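You operate a simulated robot arm through the tools that you are given. There is no shell and no other tool. Be economical: measure what you need, move in short steps, check, and stop when the job is done.

Carry out the task below with a simulated robot arm. There is one attempt and no reset: what you move stays moved.

TASK
Put two of the white tags from the sanding stand top on top of the blue film.
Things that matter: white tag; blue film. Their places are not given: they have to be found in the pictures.

It is judged by the outcome, as a careful person would: the job done as asked, and still so three seconds after it is handed in. It fails if anything else is knocked over, pushed out of place, dropped, spilled or broken.

THE ROBOT
A 7-joint arm with a two-finger parallel gripper, fixed in place. Base frame: the origin is at the foot of the arm, x ahead of it, y to its left, z up; the work surface is at about z = 0. Lengths are in mm, angles in degrees, forces in N, time in s.
With the tool pointing down near the work surface it reaches from about 220 to 580 mm from the base axis. Its first joint turns from -66.0 to 66.0 degrees. Payload 2.5 kg.
Tool frame: the origin (TCP) lies between the finger pads and is the grasp point; the fingertips stand 23 mm ahead of it; z points along the fingers, y is the line along which they close. The gripper opens to 94 mm. The fingers are 38 mm wide and 10 mm thick; the gripper's body (54 by 96 mm) begins 39 mm behind the TCP.
Orientation is that of the tool frame in the base frame, as a unit quaternion [x, y, z, w]. With the fingers straight down and closing along the base's y, the tool's x points along the base's -x, its y along +y and its z along -z.

THE INTERFACE
- The arm moves only by the tool servo_tool. Its argument "commands" is a list of rows, each an object of numbers (a shift or turn left out is 0, a gripper value left out holds the last): "dx", "dy", "dz": the shift along the tool's x, y, z in mm; "ax", "ay", "az": the turn, a rotation vector about the tool's x, y, z in degrees; "fingers": the finger opening in mm, from 0 to 94. In form: [{"dx": .., "dy": .., "dz": .., "ax": .., "ay": .., "az": .., "fingers": ..}, ...]. A call has 1 to 12 rows; each row shifts and turns the commanded pose from where the row before left it, along the tool's axes as they then stand. A row lasts 0.2 s, in which the tool goes at most 50 mm and 8.6 degrees; a call with a longer step from one row to the next is refused whole, and so is a gripper value outside its range. A pose out of reach is approached as far as the arm can. The call stops where the force on the tool passes 40 N (or 10 N more than at its start, if that is more) or the arm is blocked; 0.2 s more then pass. The fingers move at their own pace (about 108 mm/s each) and stop on an object; they squeeze with about 24 N. The grip force told is the motor's: it shows also when the fingers shut on nothing. Time passes only in rows, and 0.2 s behind the last, so rows that do not move let the fingers close. It gives the time, the measured TCP pose, the force on the tool (base axes), the opening and the grip force at its end, in the units of the frame above (readings bear some noise), and new pictures: "views" is both (left out), scene, wrist or none.
- Cameras (640 x 400 px; columns grow to the right, rows downward): "scene" is fixed at [136.5, -419.8, 534.4]; the picture's right is [0.73, -0.68, 0.00], its down [-0.47, -0.50, -0.73] and it looks along [0.50, 0.53, -0.68] (base axes); focal length 288 px, centre (320, 200). "wrist" rides on the gripper at [-39, 0, -44] in the tool frame; the picture's right is [0.00, -1.00, 0.00], its down [0.97, 0.00, -0.24] and it looks along [0.24, 0.00, 0.97] (tool axes); focal length 218 px, centre (320, 200).
- probe_pixels(camera, pixels): for up to 12 pixels [column, row] of the newest picture of that camera ("zoom" is the newest enlarged one), the place [x, y, z] in the base frame of the surface seen there, good to about 2 mm, but the place of the scene camera against the robot may be out by one fixed shift of up to 12 mm in any direction. No time passes.
- inspect(camera, box): a new picture of the part [left, top, right, bottom] of that camera's present view, enlarged. No time passes.
- close_job(): hands the job in; it is judged then, once.

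Work in short steps. Measure before you move; look again where a grasp or a placing could have gone wrong, and mend it. You have 60 turns and 120 pictures in all, the two below and enlarged ones among them. Open the gripper and draw the arm clear of the work before you hand the job in, unless the task says otherwise; then end with one line.

The tools are called after "Emit:" by a JSON object that holds its "method" and its "body". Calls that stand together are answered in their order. servo_tool: Moves the arm, as the interface text tells. Its arguments: {"type":"object","properties":{"commands":{"type":"array","items":{"type":"object","properties":{"dx":{"type":"number"},"dy":{"type":"number"},"dz":{"type":"number"},"ax":{"type":"number"},"ay":{"type":"number"},"az":{"type":"number"},"fingers":{"type":"number"}}}},"views":{"type":"string","enum":["both","scene","wrist","none"]}},"required":["commands"]} The other tools are called the same way: probe_pixels (camera, pixels) gives the place of the surface under pixels of a picture; inspect (camera, box) takes an enlarged picture of a part of a camera's view; close_job () hands the job in.

At the start:

```text
clock: 0.0
ee_pos: [339.4, 101.8, 276.2]
tcp_rot: [0.0, 1.0, 0.0, 0.0]
ft_force: [0.2, 0.4, 0.3]
gripper_width: 94.0
grip_force: 0.0
```

scene: 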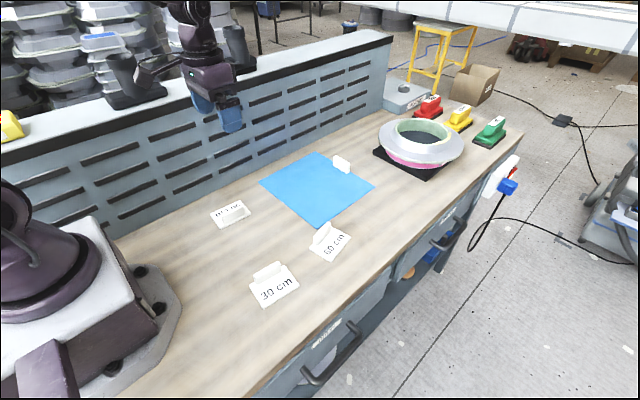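
wrist: 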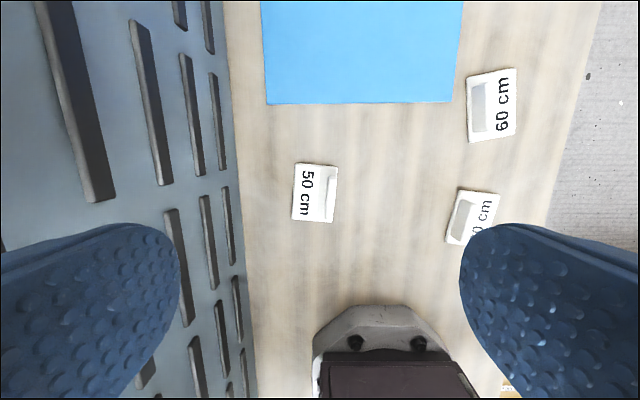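

The pictures show three tags near (230,213), (330,240) and (272,285), and a fourth at the film's edge near (341,165). I'll zoom in on them.

Emit:
{"method": "inspect", "body": {"camera": "scene", "box": [200, 140, 390, 310]}}

Emit:
{"method": "inspect", "body": {"camera": "wrist", "box": [240, 0, 560, 250]}}

```text
2.35 times, centred on (295, 225) of scene
```

zoom: 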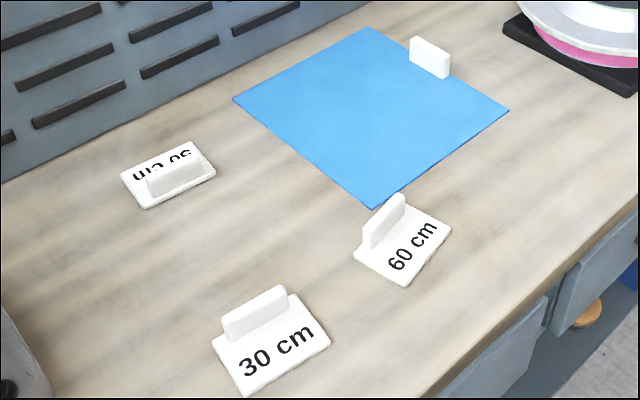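

```text
1.60 times, centred on (400, 125) of wrist
```

zoom: 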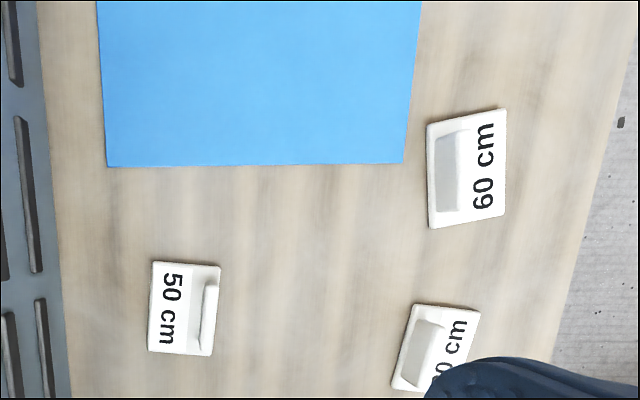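

I'll measure the tag fins, the plate corners, the film corners and the small white block.

Emit:
{"method": "probe_pixels", "body": {"camera": "wrist", "pixels": [[479, 95], [476, 85], [480, 128], [499, 100], [329, 200], [333, 181], [305, 190], [331, 216], [268, 102], [450, 101], [463, 215], [560, 100]]}}

Emit:
{"method": "probe_pixels", "body": {"camera": "scene", "pixels": [[317, 153], [373, 186], [320, 227], [262, 183], [342, 160], [342, 168], [315, 200], [318, 238], [325, 226], [232, 208], [265, 268], [220, 222]]}}

Emit:
{"method": "inspect", "body": {"camera": "scene", "box": [290, 210, 360, 265]}}

Emit:
{"method": "inspect", "body": {"camera": "scene", "box": [310, 140, 380, 195]}}

```text
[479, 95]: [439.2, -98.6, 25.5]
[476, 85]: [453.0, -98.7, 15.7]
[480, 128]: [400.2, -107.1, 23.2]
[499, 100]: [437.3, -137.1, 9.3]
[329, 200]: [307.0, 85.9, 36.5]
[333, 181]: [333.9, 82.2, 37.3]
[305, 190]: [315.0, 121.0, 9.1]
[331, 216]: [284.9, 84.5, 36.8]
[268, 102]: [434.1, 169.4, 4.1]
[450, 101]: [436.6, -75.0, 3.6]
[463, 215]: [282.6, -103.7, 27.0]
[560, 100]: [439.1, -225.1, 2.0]
```

```text
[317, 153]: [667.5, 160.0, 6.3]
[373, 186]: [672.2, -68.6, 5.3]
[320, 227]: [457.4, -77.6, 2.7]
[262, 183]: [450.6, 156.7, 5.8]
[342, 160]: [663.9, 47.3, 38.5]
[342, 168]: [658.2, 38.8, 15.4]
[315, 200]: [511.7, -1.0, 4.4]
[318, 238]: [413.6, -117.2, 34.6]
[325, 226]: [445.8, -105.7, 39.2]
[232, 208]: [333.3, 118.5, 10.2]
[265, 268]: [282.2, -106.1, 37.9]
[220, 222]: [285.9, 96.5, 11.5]
```

```text
7.27 times, centred on (325, 238) of scene
```

zoom: 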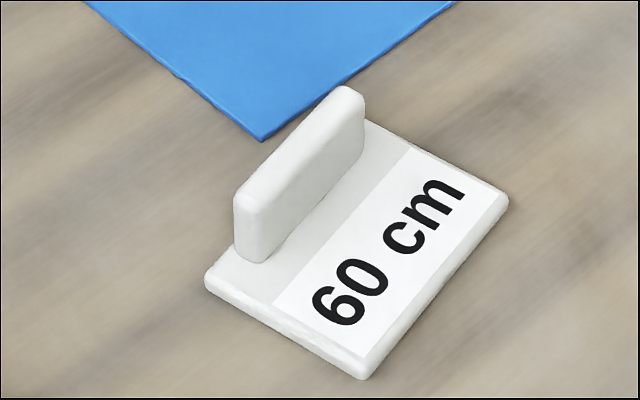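

```text
7.27 times, centred on (345, 168) of scene
```

zoom: 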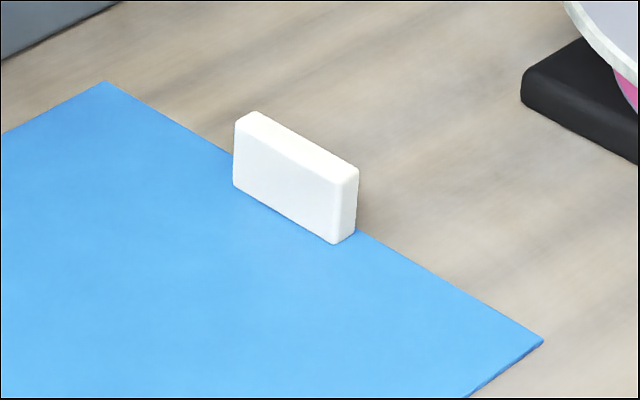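

Scene and wrist disagree by about 12 mm in x, so I'll rely on the wrist camera. Film is at x≈436–655, y≈-76–169. I'll start with the 50 cm tag, whose fin is near (309,84), and hover above it for a closer look.

Emit:
{"method": "servo_tool", "body": {"commands": [{"dx": 10, "dy": -6, "dz": 35}, {"dx": 10, "dy": -6, "dz": 35}, {"dx": 10, "dy": -6, "dz": 35}, {}], "views": "wrist"}}

```text
clock: 1.0
ee_pos: [309.3, 82.2, 171.8]
tcp_rot: [0.0, 1.0, 0.0, -0.001]
ft_force: [-0.1, -0.1, 0.4]
gripper_width: 93.8
grip_force: 0.0
```

wrist: 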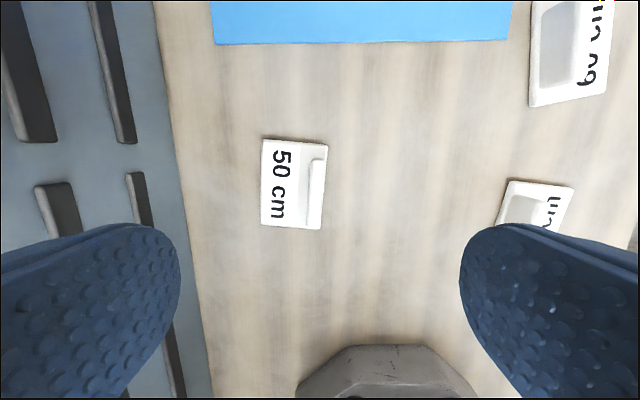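

Emit:
{"method": "inspect", "body": {"camera": "wrist", "box": [240, 125, 352, 245]}}

Emit:
{"method": "probe_pixels", "body": {"camera": "wrist", "pixels": [[319, 160], [318, 180], [316, 200], [313, 164], [311, 195], [323, 160], [321, 226], [264, 226], [265, 141], [326, 146], [321, 200], [314, 225]]}}

```text
3.33 times, centred on (296, 185) of wrist
```

zoom: 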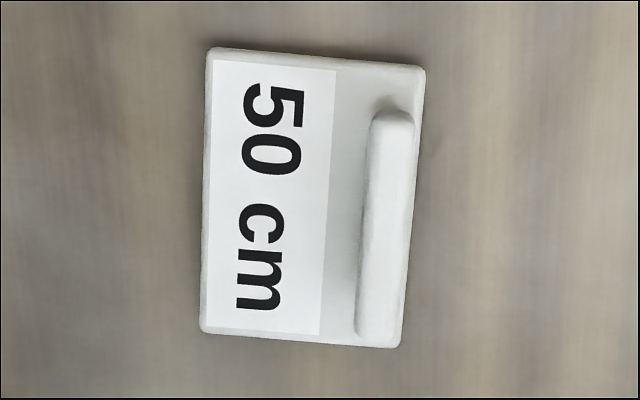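

```text
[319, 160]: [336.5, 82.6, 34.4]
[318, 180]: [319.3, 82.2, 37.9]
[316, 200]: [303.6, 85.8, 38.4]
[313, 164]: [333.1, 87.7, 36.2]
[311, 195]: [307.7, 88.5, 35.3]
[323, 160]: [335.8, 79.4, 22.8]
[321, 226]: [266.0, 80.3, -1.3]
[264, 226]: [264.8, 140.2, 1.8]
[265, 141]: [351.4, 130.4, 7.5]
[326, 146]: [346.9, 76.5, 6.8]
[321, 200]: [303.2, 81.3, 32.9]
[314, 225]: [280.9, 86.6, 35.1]
```

The fin spans x 281–337 and is centred at about (308,84.5), turned about -3.5°. Its top is at z≈38 and the plate top at ≈9. I'll align, descend and stop just above the plate.

Emit:
{"method": "servo_tool", "body": {"commands": [{"dx": 1, "dy": 2.3, "dz": 30, "fingers": 50}, {"dz": 35, "az": 3.5}, {"dz": 30}, {"dz": 20}, {"dz": 10}, {"dz": 8}, {}], "views": "both"}}

```text
clock: 2.6
ee_pos: [308.7, 86.6, 37.0]
tcp_rot: [0.03, 1.0, 0.0, -0.001]
ft_force: [0.0, 0.1, -0.2]
gripper_width: 49.8
grip_force: 0.0
```

scene: 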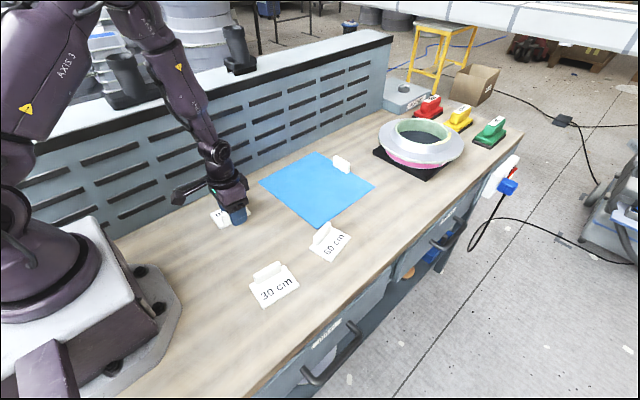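
wrist: 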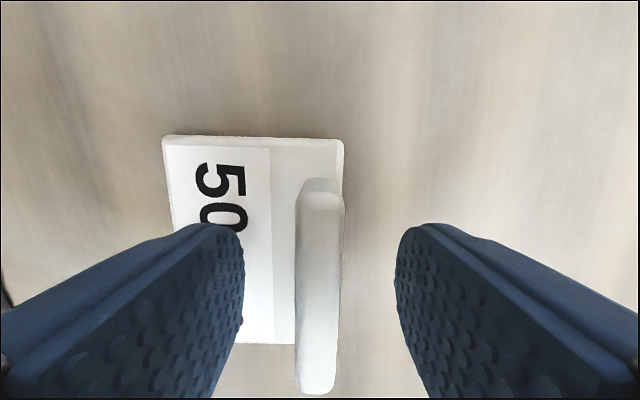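

The fin sits between the fingers and is parallel to the pads. I'll close on it and lift.

Emit:
{"method": "servo_tool", "body": {"commands": [{"fingers": 0}, {}, {}, {"dz": -10}, {"dz": -30}, {"dz": -40}, {}], "views": "both"}}

```text
clock: 4.2
ee_pos: [307.7, 84.8, 117.7]
tcp_rot: [0.03, 1.0, 0.001, 0.0]
ft_force: [0.0, -0.1, -0.2]
gripper_width: 0.0
grip_force: 23.6
```

scene: 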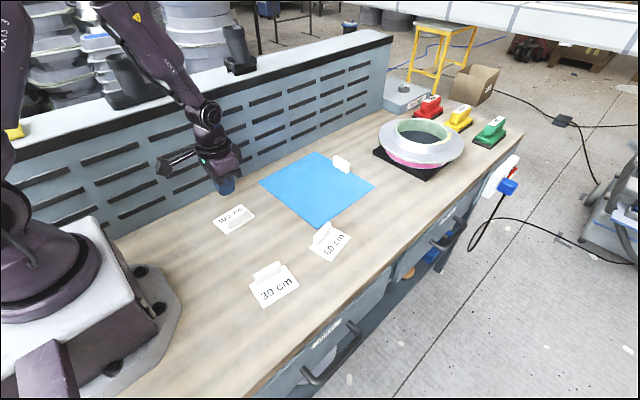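
wrist: 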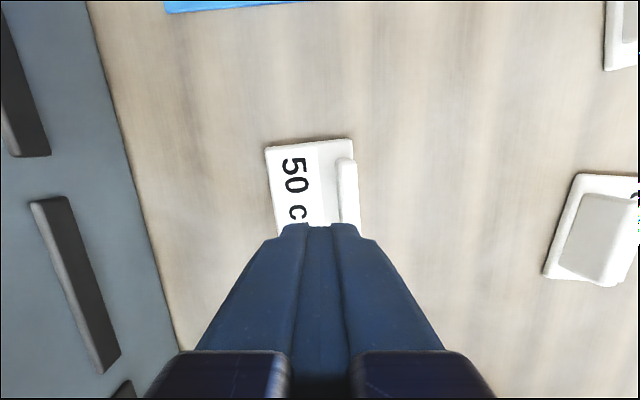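

The opening reads 0, so the fin slipped out. I'll measure where the tag is now.

Emit:
{"method": "inspect", "body": {"camera": "wrist", "box": [250, 120, 390, 240]}}

Emit:
{"method": "inspect", "body": {"camera": "scene", "box": [190, 150, 280, 250]}}

Emit:
{"method": "probe_pixels", "body": {"camera": "wrist", "pixels": [[345, 170], [348, 200], [349, 220], [341, 185], [356, 185], [268, 150], [350, 141], [300, 150]]}}

```text
3.33 times, centred on (320, 180) of wrist
```

zoom: 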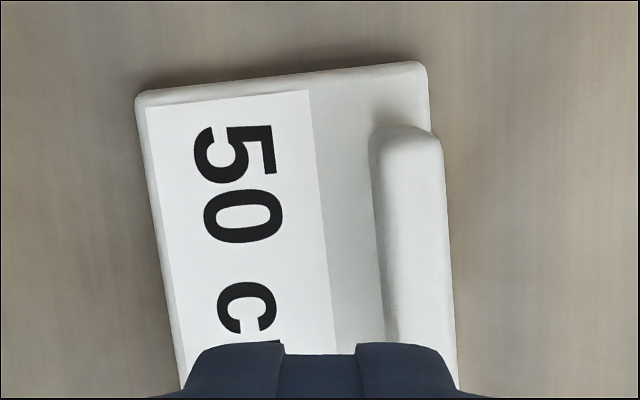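

```text
4.00 times, centred on (235, 200) of scene
```

zoom: 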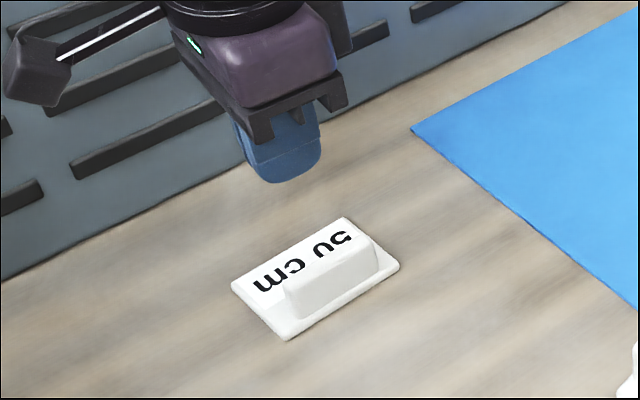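

```text
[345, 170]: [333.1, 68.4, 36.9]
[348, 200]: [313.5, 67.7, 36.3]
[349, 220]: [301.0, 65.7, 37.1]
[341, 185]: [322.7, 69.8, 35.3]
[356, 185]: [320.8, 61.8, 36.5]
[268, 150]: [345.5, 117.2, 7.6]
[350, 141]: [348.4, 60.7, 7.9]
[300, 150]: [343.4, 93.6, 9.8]
```

The tag slid to y≈65.5 and turned to about +3°, still upright. I'll re-align, go slightly deeper and check the pictures before closing.

Emit:
{"method": "servo_tool", "body": {"commands": [{"dx": -1, "dy": -19.5, "fingers": 44}, {"az": -6.5}, {"dz": 40}, {"dz": 30}, {"dz": 9}, {}, {}], "views": "wrist"}}

```text
clock: 5.8
ee_pos: [307.0, 66.1, 38.9]
tcp_rot: [-0.026, 1.0, 0.0, 0.0]
ft_force: [-0.2, -0.3, -0.3]
gripper_width: 43.8
grip_force: 0.1
```

wrist: 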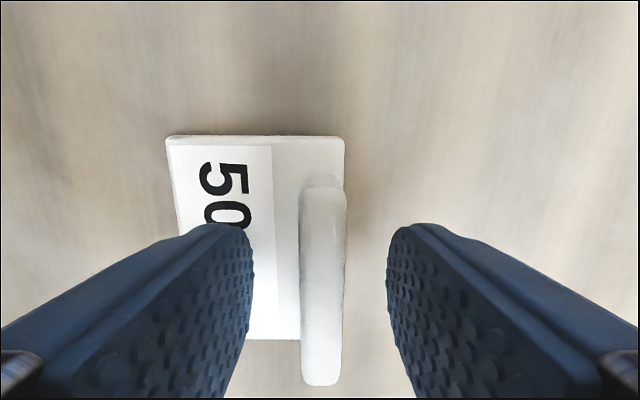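

It is well aligned. I'll go 4 mm lower, close, and read the width before lifting.

Emit:
{"method": "servo_tool", "body": {"commands": [{"dz": 4}, {"fingers": 0}, {}, {}], "views": "both"}}

```text
clock: 6.8
ee_pos: [309.8, 67.1, 35.7]
tcp_rot: [-0.026, 1.0, 0.001, 0.0]
ft_force: [1.5, -0.7, 2.8]
gripper_width: 11.2
grip_force: 24.5
```

scene: 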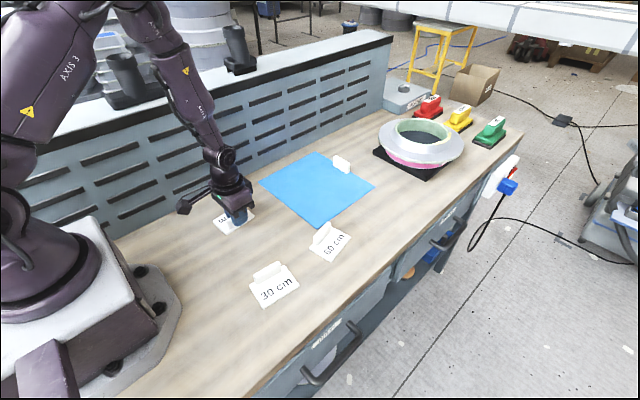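
wrist: 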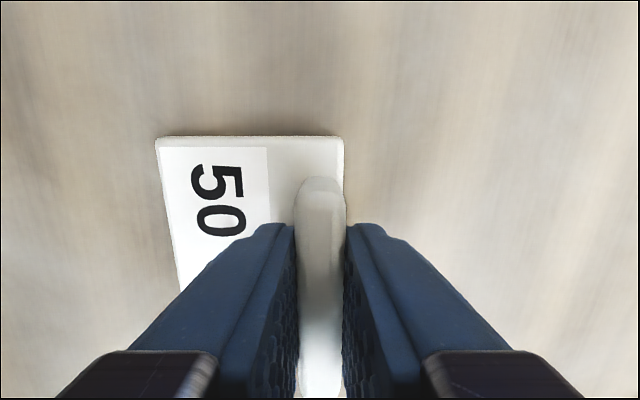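

The fin is held at 11.2 mm. I'll lift slowly, in small steps.

Emit:
{"method": "servo_tool", "body": {"commands": [{"dz": -1}, {"dz": -2}, {"dz": -2}, {"dz": -3}, {"dz": -3}, {}], "views": "both"}}

```text
clock: 8.2
ee_pos: [309.1, 66.3, 45.2]
tcp_rot: [-0.027, 1.0, 0.0, -0.001]
ft_force: [-0.2, -0.8, -1.1]
gripper_width: 11.3
grip_force: 23.6
```

scene: 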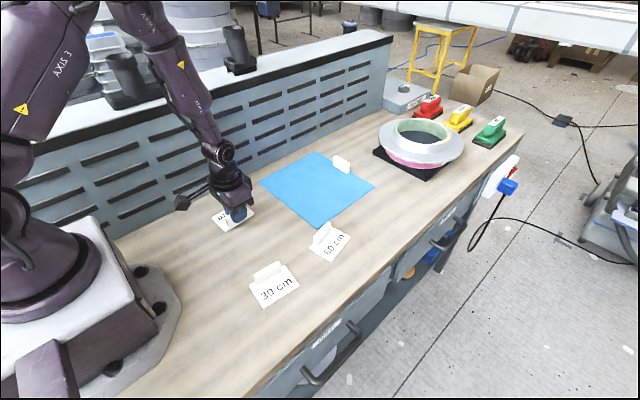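
wrist: 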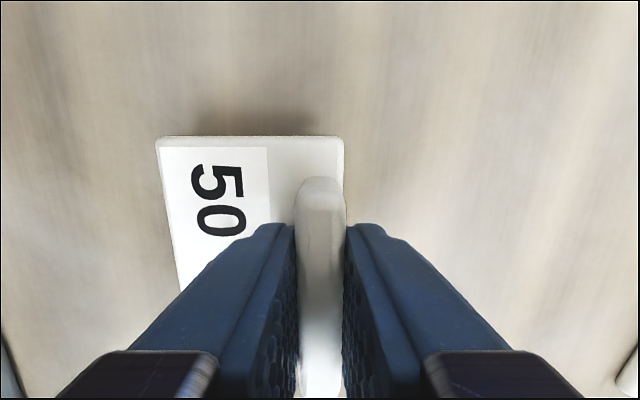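

It is holding steady about 10 mm up. I'll raise it a bit more and move gently toward (509, 90) over the film.

Emit:
{"method": "servo_tool", "body": {"commands": [{"dz": -6}, {"dz": -10}, {"dz": -10}, {"dz": -6}, {"dx": -6}, {"dx": -12, "dy": 2}, {"dx": -18, "dy": 3}, {"dx": -22, "dy": 3}, {"dx": -22, "dy": 3}, {"dx": -18, "dy": 2}, {"dx": -8}, {}], "views": "wrist"}}

Emit:
{"method": "servo_tool", "body": {"commands": [{"dx": -6}, {"dx": -14}, {"dx": -20}, {"dx": -22}, {"dx": -18}, {"dx": -10}, {"dx": -4}, {}], "views": "both"}}

```text
clock: 10.8
ee_pos: [413.6, 84.2, 79.1]
tcp_rot: [-0.027, 1.0, 0.0, 0.0]
ft_force: [-0.1, -0.3, -0.4]
gripper_width: 11.3
grip_force: 24.2
```

wrist: 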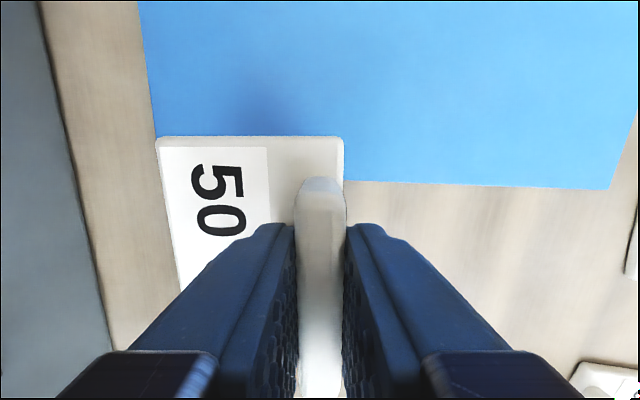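

```text
clock: 12.6
ee_pos: [507.1, 89.7, 78.1]
tcp_rot: [-0.026, 1.0, 0.0, 0.0]
ft_force: [-0.1, -0.9, 0.6]
gripper_width: 11.3
grip_force: 23.6
```

scene: 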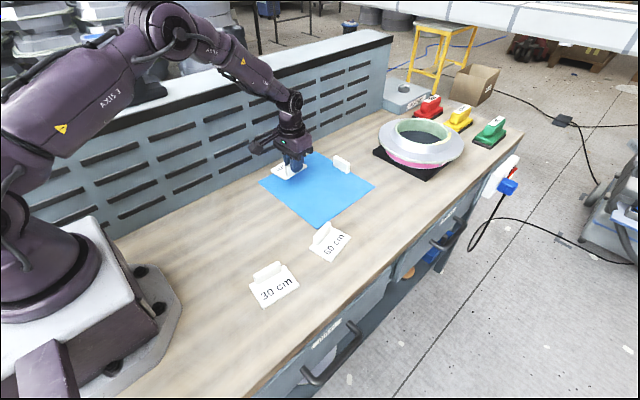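
wrist: 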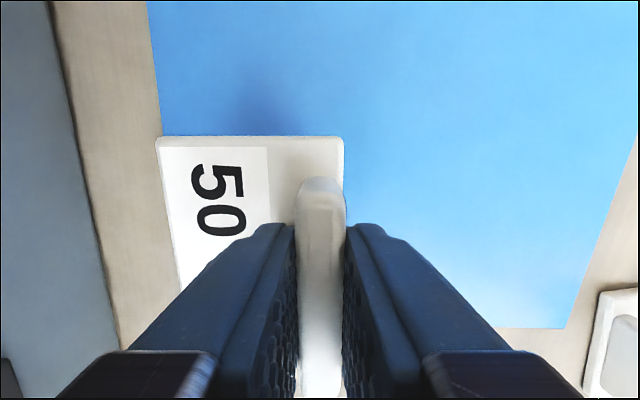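

The film's left edge is close to the plate in this view, so I'll shift 18 mm toward -y for margin. Then I'll lower to just above contact.

Emit:
{"method": "servo_tool", "body": {"commands": [{"dy": -5}, {"dy": -8}, {"dy": -5}, {"dz": 6}, {"dz": 12}, {"dz": 10}, {"dz": 5}, {"dz": 2}, {}], "views": "wrist"}}

Emit:
{"method": "servo_tool", "body": {"commands": [{"dz": 1}, {"dz": 1}, {}], "views": "wrist"}}

```text
clock: 14.6
ee_pos: [508.2, 71.9, 43.4]
tcp_rot: [-0.026, 1.0, 0.0, -0.001]
ft_force: [-0.4, -0.4, -0.5]
gripper_width: 11.4
grip_force: 24.0
```

wrist: 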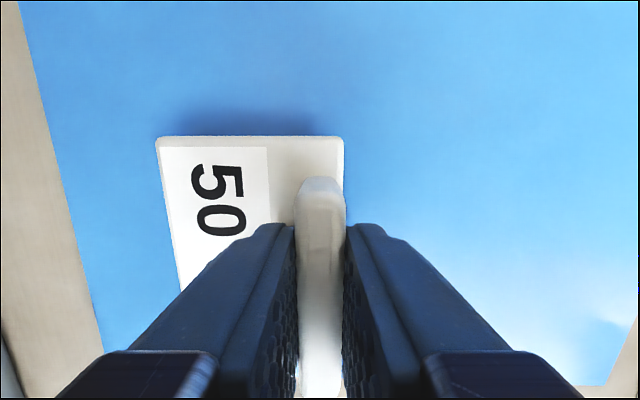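

```text
clock: 15.4
ee_pos: [508.2, 72.0, 40.8]
tcp_rot: [-0.026, 1.0, -0.001, 0.0]
ft_force: [0.1, -0.4, 0.0]
gripper_width: 11.3
grip_force: 24.7
```

wrist: 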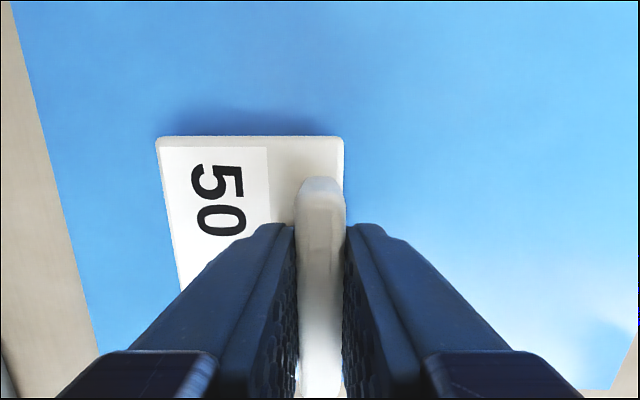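

No contact yet. I'll lower in small steps and watch the force.

Emit:
{"method": "servo_tool", "body": {"commands": [{"dz": 1}, {"dz": 0.7}, {}], "views": "none"}}

Emit:
{"method": "servo_tool", "body": {"commands": [{"dz": 0.8}, {}], "views": "none"}}

Emit:
{"method": "servo_tool", "body": {"commands": [{"dz": 0.8}, {}], "views": "none"}}

```text
clock: 16.2
ee_pos: [508.7, 71.3, 40.7]
tcp_rot: [-0.026, 1.0, 0.0, 0.0]
ft_force: [-0.2, 0.1, -0.1]
gripper_width: 11.3
grip_force: 23.8
```

```text
clock: 16.8
ee_pos: [509.0, 70.7, 38.9]
tcp_rot: [-0.027, 1.0, 0.0, 0.0]
ft_force: [0.2, -0.4, -0.8]
gripper_width: 11.4
grip_force: 24.0
```

```text
clock: 17.4
ee_pos: [508.7, 72.8, 38.1]
tcp_rot: [-0.026, 1.0, 0.0, 0.001]
ft_force: [-0.3, 0.6, 3.4]
gripper_width: 11.5
grip_force: 23.9
```

There is 3.4 N of contact, so the tag is resting on the film. I'll release it and rise.

Emit:
{"method": "servo_tool", "body": {"commands": [{"fingers": 36}, {}, {}, {"dz": -15}, {"dz": -35}, {"dz": -50}, {"dz": -30}, {}], "views": "both"}}

```text
clock: 19.2
ee_pos: [506.4, 71.7, 169.0]
tcp_rot: [-0.026, 1.0, 0.0, 0.0]
ft_force: [0.8, 0.3, -0.4]
gripper_width: 36.0
grip_force: 0.0
```

scene: 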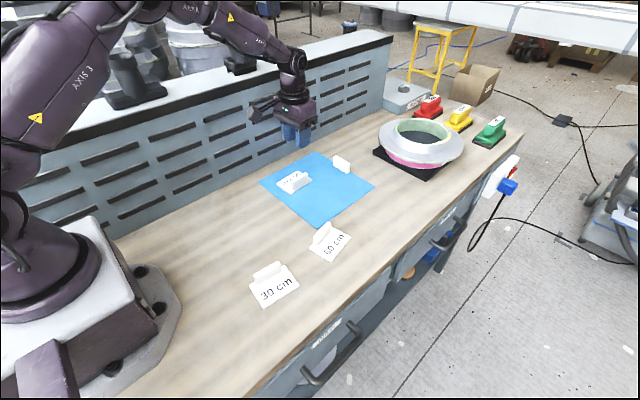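
wrist: 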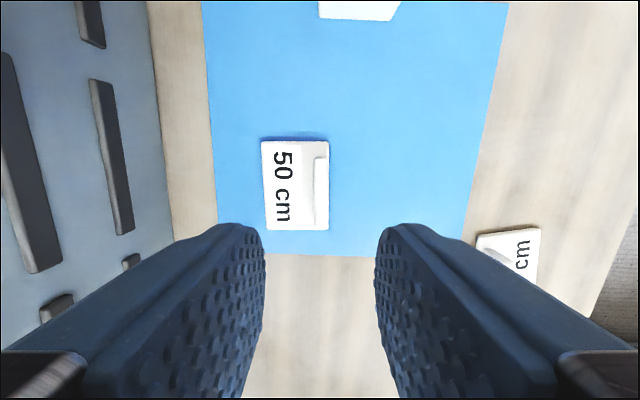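

The 50 cm tag is fully on the film. Next is the 60 cm tag, and I'll hover at about (420,-104).

Emit:
{"method": "servo_tool", "body": {"commands": [{"dx": 18, "dy": -35, "fingers": 50}, {"dx": 18, "dy": -35}, {"dx": 18, "dy": -35}, {"dx": 18, "dy": -35}, {"dx": 18, "dy": -31}, {}], "views": "wrist"}}

```text
clock: 20.6
ee_pos: [427.5, -102.5, 168.5]
tcp_rot: [-0.026, 1.0, 0.0, 0.0]
ft_force: [-0.3, -0.7, 0.6]
gripper_width: 50.1
grip_force: 0.0
```

wrist: 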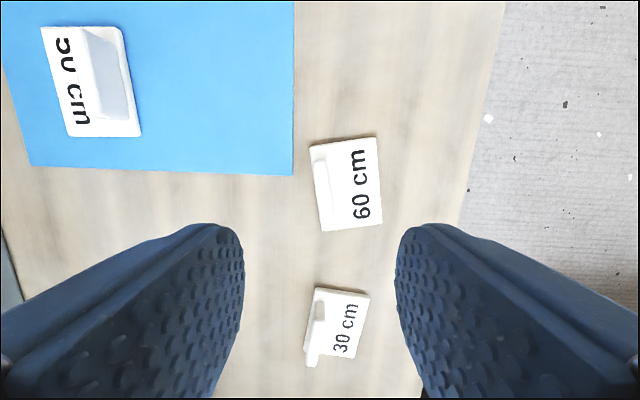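

Emit:
{"method": "inspect", "body": {"camera": "wrist", "box": [290, 125, 402, 245]}}

Emit:
{"method": "probe_pixels", "body": {"camera": "zoom", "pixels": [[85, 130], [95, 180], [105, 230], [75, 180], [115, 180], [70, 75], [285, 45], [295, 315], [105, 345], [112, 265], [90, 115]]}}

```text
3.33 times, centred on (346, 185) of wrist
```

zoom: 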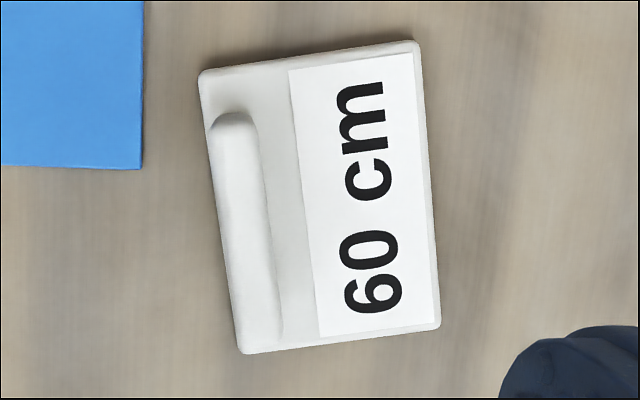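

```text
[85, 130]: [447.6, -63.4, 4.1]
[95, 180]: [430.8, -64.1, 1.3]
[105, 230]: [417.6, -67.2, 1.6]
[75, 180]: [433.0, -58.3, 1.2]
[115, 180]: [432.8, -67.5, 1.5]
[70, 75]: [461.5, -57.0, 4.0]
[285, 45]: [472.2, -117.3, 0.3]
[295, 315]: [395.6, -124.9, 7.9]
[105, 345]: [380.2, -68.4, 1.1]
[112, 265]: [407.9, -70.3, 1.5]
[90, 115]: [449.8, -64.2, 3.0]
```

I picked the wrong pixels, so I'll probe again on the fin at zoom (232,125)–(258,325).

Emit:
{"method": "probe_pixels", "body": {"camera": "zoom", "pixels": [[232, 130], [238, 180], [246, 240], [256, 310], [218, 180], [255, 180], [228, 260], [265, 260], [205, 75], [410, 48], [434, 322], [258, 332]]}}

```text
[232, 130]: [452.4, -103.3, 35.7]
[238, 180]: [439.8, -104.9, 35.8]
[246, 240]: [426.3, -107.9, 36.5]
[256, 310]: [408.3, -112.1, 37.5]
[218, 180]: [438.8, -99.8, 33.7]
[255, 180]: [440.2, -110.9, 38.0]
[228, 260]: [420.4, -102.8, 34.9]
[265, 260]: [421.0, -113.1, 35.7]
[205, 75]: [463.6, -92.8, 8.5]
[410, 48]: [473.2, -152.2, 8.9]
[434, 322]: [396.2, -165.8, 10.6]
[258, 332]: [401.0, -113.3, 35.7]
```

The fin is centred at (428,-107.5) and turned about +10.3°. I'll align and descend.

Emit:
{"method": "servo_tool", "body": {"commands": [{"dy": -5, "dz": 10, "fingers": 44}, {"az": -7.3, "dz": 20}, {"dz": 40}, {"dz": 35}, {"dz": 15}, {"dz": 9}, {}, {}], "views": "wrist"}}

```text
clock: 22.4
ee_pos: [427.4, -108.4, 39.3]
tcp_rot: [-0.09, 0.996, 0.001, 0.0]
ft_force: [0.5, 0.7, 0.3]
gripper_width: 43.9
grip_force: 0.0
```

wrist: 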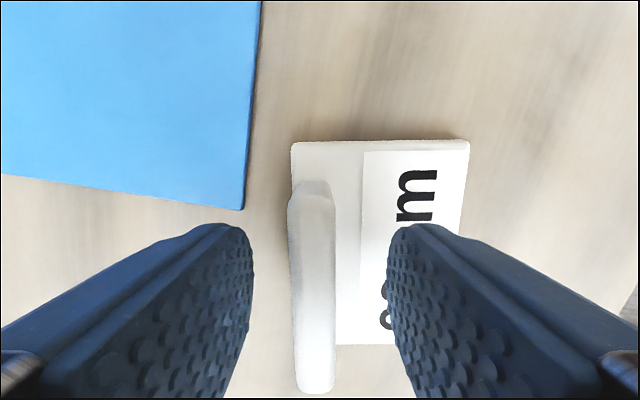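

It is aligned. I'll lower 4 mm, close, then lift slowly.

Emit:
{"method": "servo_tool", "body": {"commands": [{"dz": 3.7}, {"fingers": 0}, {}, {}], "views": "none"}}

Emit:
{"method": "servo_tool", "body": {"commands": [{"dz": -1}, {"dz": -2}, {"dz": -2}, {"dz": -3}, {"dz": -3}, {}], "views": "wrist"}}

```text
clock: 23.4
ee_pos: [428.9, -108.1, 35.9]
tcp_rot: [-0.09, 0.996, 0.0, 0.0]
ft_force: [0.8, 0.1, -0.3]
gripper_width: 11.2
grip_force: 23.7
```

```text
clock: 24.8
ee_pos: [427.0, -109.6, 45.9]
tcp_rot: [-0.09, 0.996, 0.0, 0.0]
ft_force: [0.4, 0.7, -0.1]
gripper_width: 11.4
grip_force: 23.8
```

wrist: 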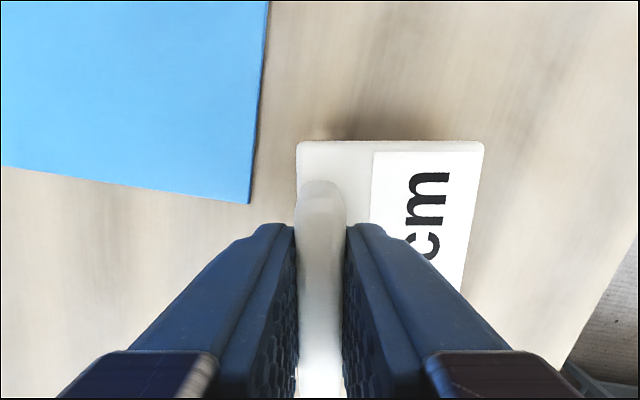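

It is lifted and steady. I'll raise it, straighten it, and move gently to about (508, 5).

Emit:
{"method": "servo_tool", "body": {"commands": [{"dz": -6}, {"dz": -10}, {"dz": -12}, {"dz": -8}, {"az": 1}, {"az": 2}, {"az": 3}, {"az": 2}, {"az": 1}, {}], "views": "none"}}

Emit:
{"method": "servo_tool", "body": {"commands": [{"dx": -4, "dy": 5}, {"dx": -8, "dy": 10}, {"dx": -12, "dy": 16}, {"dx": -12, "dy": 16}, {"dx": -12, "dy": 16}, {"dx": -12, "dy": 16}, {"dx": -12, "dy": 16}, {"dx": -8, "dy": 10}, {"dx": -5, "dy": 6}, {}], "views": "both"}}

```text
clock: 27.0
ee_pos: [428.3, -108.2, 81.5]
tcp_rot: [-0.012, 1.0, 0.0, 0.0]
ft_force: [-0.1, 0.1, -0.3]
gripper_width: 11.5
grip_force: 23.6
```

```text
clock: 29.2
ee_pos: [509.5, 3.9, 82.8]
tcp_rot: [-0.011, 1.0, 0.0, -0.001]
ft_force: [-0.1, 0.3, -0.7]
gripper_width: 11.3
grip_force: 24.0
```

scene: 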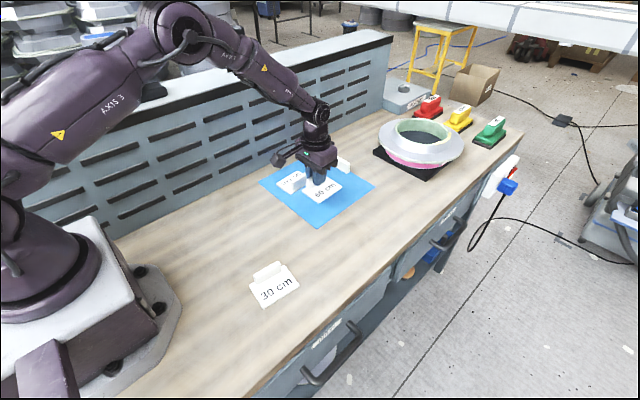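
wrist: 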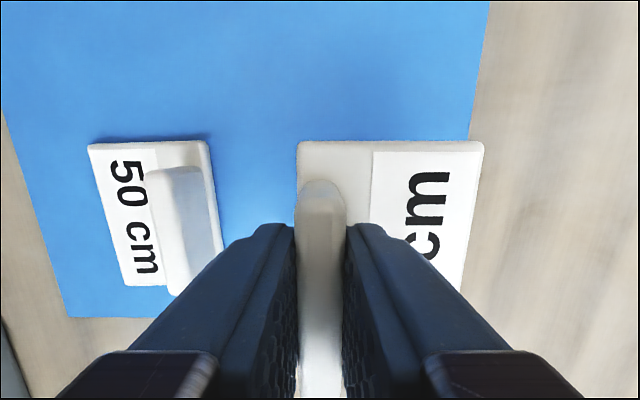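

It is positioned clear of tag 1. I'll nudge +6 mm in y and lower to just above the film.

Emit:
{"method": "servo_tool", "body": {"commands": [{"dy": 3}, {"dy": 3}, {"dz": 8}, {"dz": 14}, {"dz": 12}, {"dz": 5}, {"dz": 2}, {}], "views": "wrist"}}

Emit:
{"method": "servo_tool", "body": {"commands": [{"dz": 0.8}, {"dz": 0.7}, {}], "views": "none"}}

Emit:
{"method": "servo_tool", "body": {"commands": [{"dz": 0.7}, {}], "views": "none"}}

```text
clock: 31.0
ee_pos: [510.5, 11.2, 42.5]
tcp_rot: [-0.011, 1.0, 0.0, 0.0]
ft_force: [-0.5, 0.3, 0.4]
gripper_width: 10.9
grip_force: 24.0
```

wrist: 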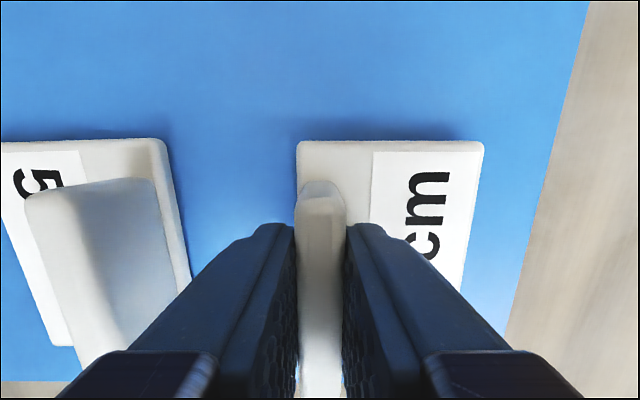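

```text
clock: 31.8
ee_pos: [510.6, 10.3, 40.0]
tcp_rot: [-0.012, 1.0, 0.0, 0.0]
ft_force: [0.3, 0.3, -0.6]
gripper_width: 11.2
grip_force: 24.3
```

```text
clock: 32.4
ee_pos: [509.7, 10.5, 39.1]
tcp_rot: [-0.012, 1.0, 0.0, 0.0]
ft_force: [-0.4, -0.9, -0.2]
gripper_width: 11.4
grip_force: 23.9
```

Still no contact, so I'll continue in small steps.

Emit:
{"method": "servo_tool", "body": {"commands": [{"dz": 0.7}, {}], "views": "none"}}

Emit:
{"method": "servo_tool", "body": {"commands": [{"dz": 0.7}, {}], "views": "none"}}

```text
clock: 33.0
ee_pos: [510.5, 9.3, 39.4]
tcp_rot: [-0.012, 1.0, 0.0, 0.0]
ft_force: [0.2, -0.2, -0.1]
gripper_width: 11.2
grip_force: 24.1
```

```text
clock: 33.6
ee_pos: [510.6, 9.2, 38.5]
tcp_rot: [-0.012, 1.0, 0.0, 0.0]
ft_force: [0.0, 0.5, 2.6]
gripper_width: 11.4
grip_force: 23.9
```

The film takes the weight (2.6 N). I'll release the tag, rise and draw back.

Emit:
{"method": "servo_tool", "body": {"commands": [{"fingers": 36}, {}, {}, {"dz": -15}, {"dz": -35}, {"dz": -50}, {"dz": -50}, {"dx": 40, "dz": -25}, {"dx": 45}, {"dx": 45}, {"dx": 30}, {}], "views": "both"}}

```text
clock: 36.2
ee_pos: [350.3, 5.9, 213.2]
tcp_rot: [-0.012, 1.0, 0.0, 0.001]
ft_force: [0.1, -0.2, 0.0]
gripper_width: 36.1
grip_force: 0.1
```

scene: 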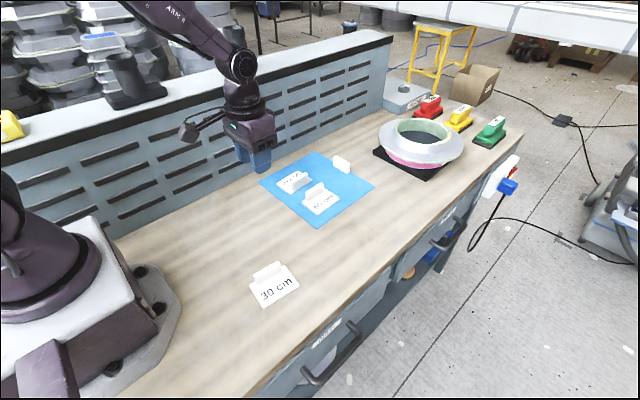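
wrist: 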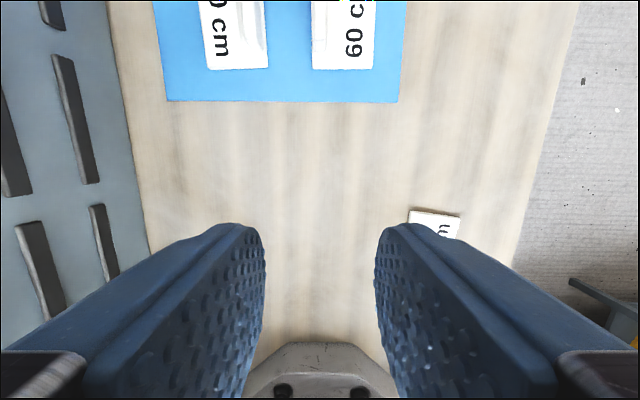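

Both tags lie flat and fully on the film, the other objects haven't moved, and the arm is clear. I'll open the gripper fully and hand in.

Emit:
{"method": "servo_tool", "body": {"commands": [{"fingers": 94}, {}, {}], "views": "none"}}

Emit:
{"method": "close_job", "body": {}}

```text
clock: 37.0
ee_pos: [350.2, 5.7, 212.7]
tcp_rot: [-0.011, 1.0, 0.0, 0.001]
ft_force: [0.5, -0.4, 0.2]
gripper_width: 94.1
grip_force: 0.1
```

```text
The job is handed in.
```

The 50 cm and 60 cm white tags are on top of the blue film and the job is handed in; the 50 cm tag slipped out of the grip on the first try, sliding about 17 mm but staying upright, and nothing else was disturbed.
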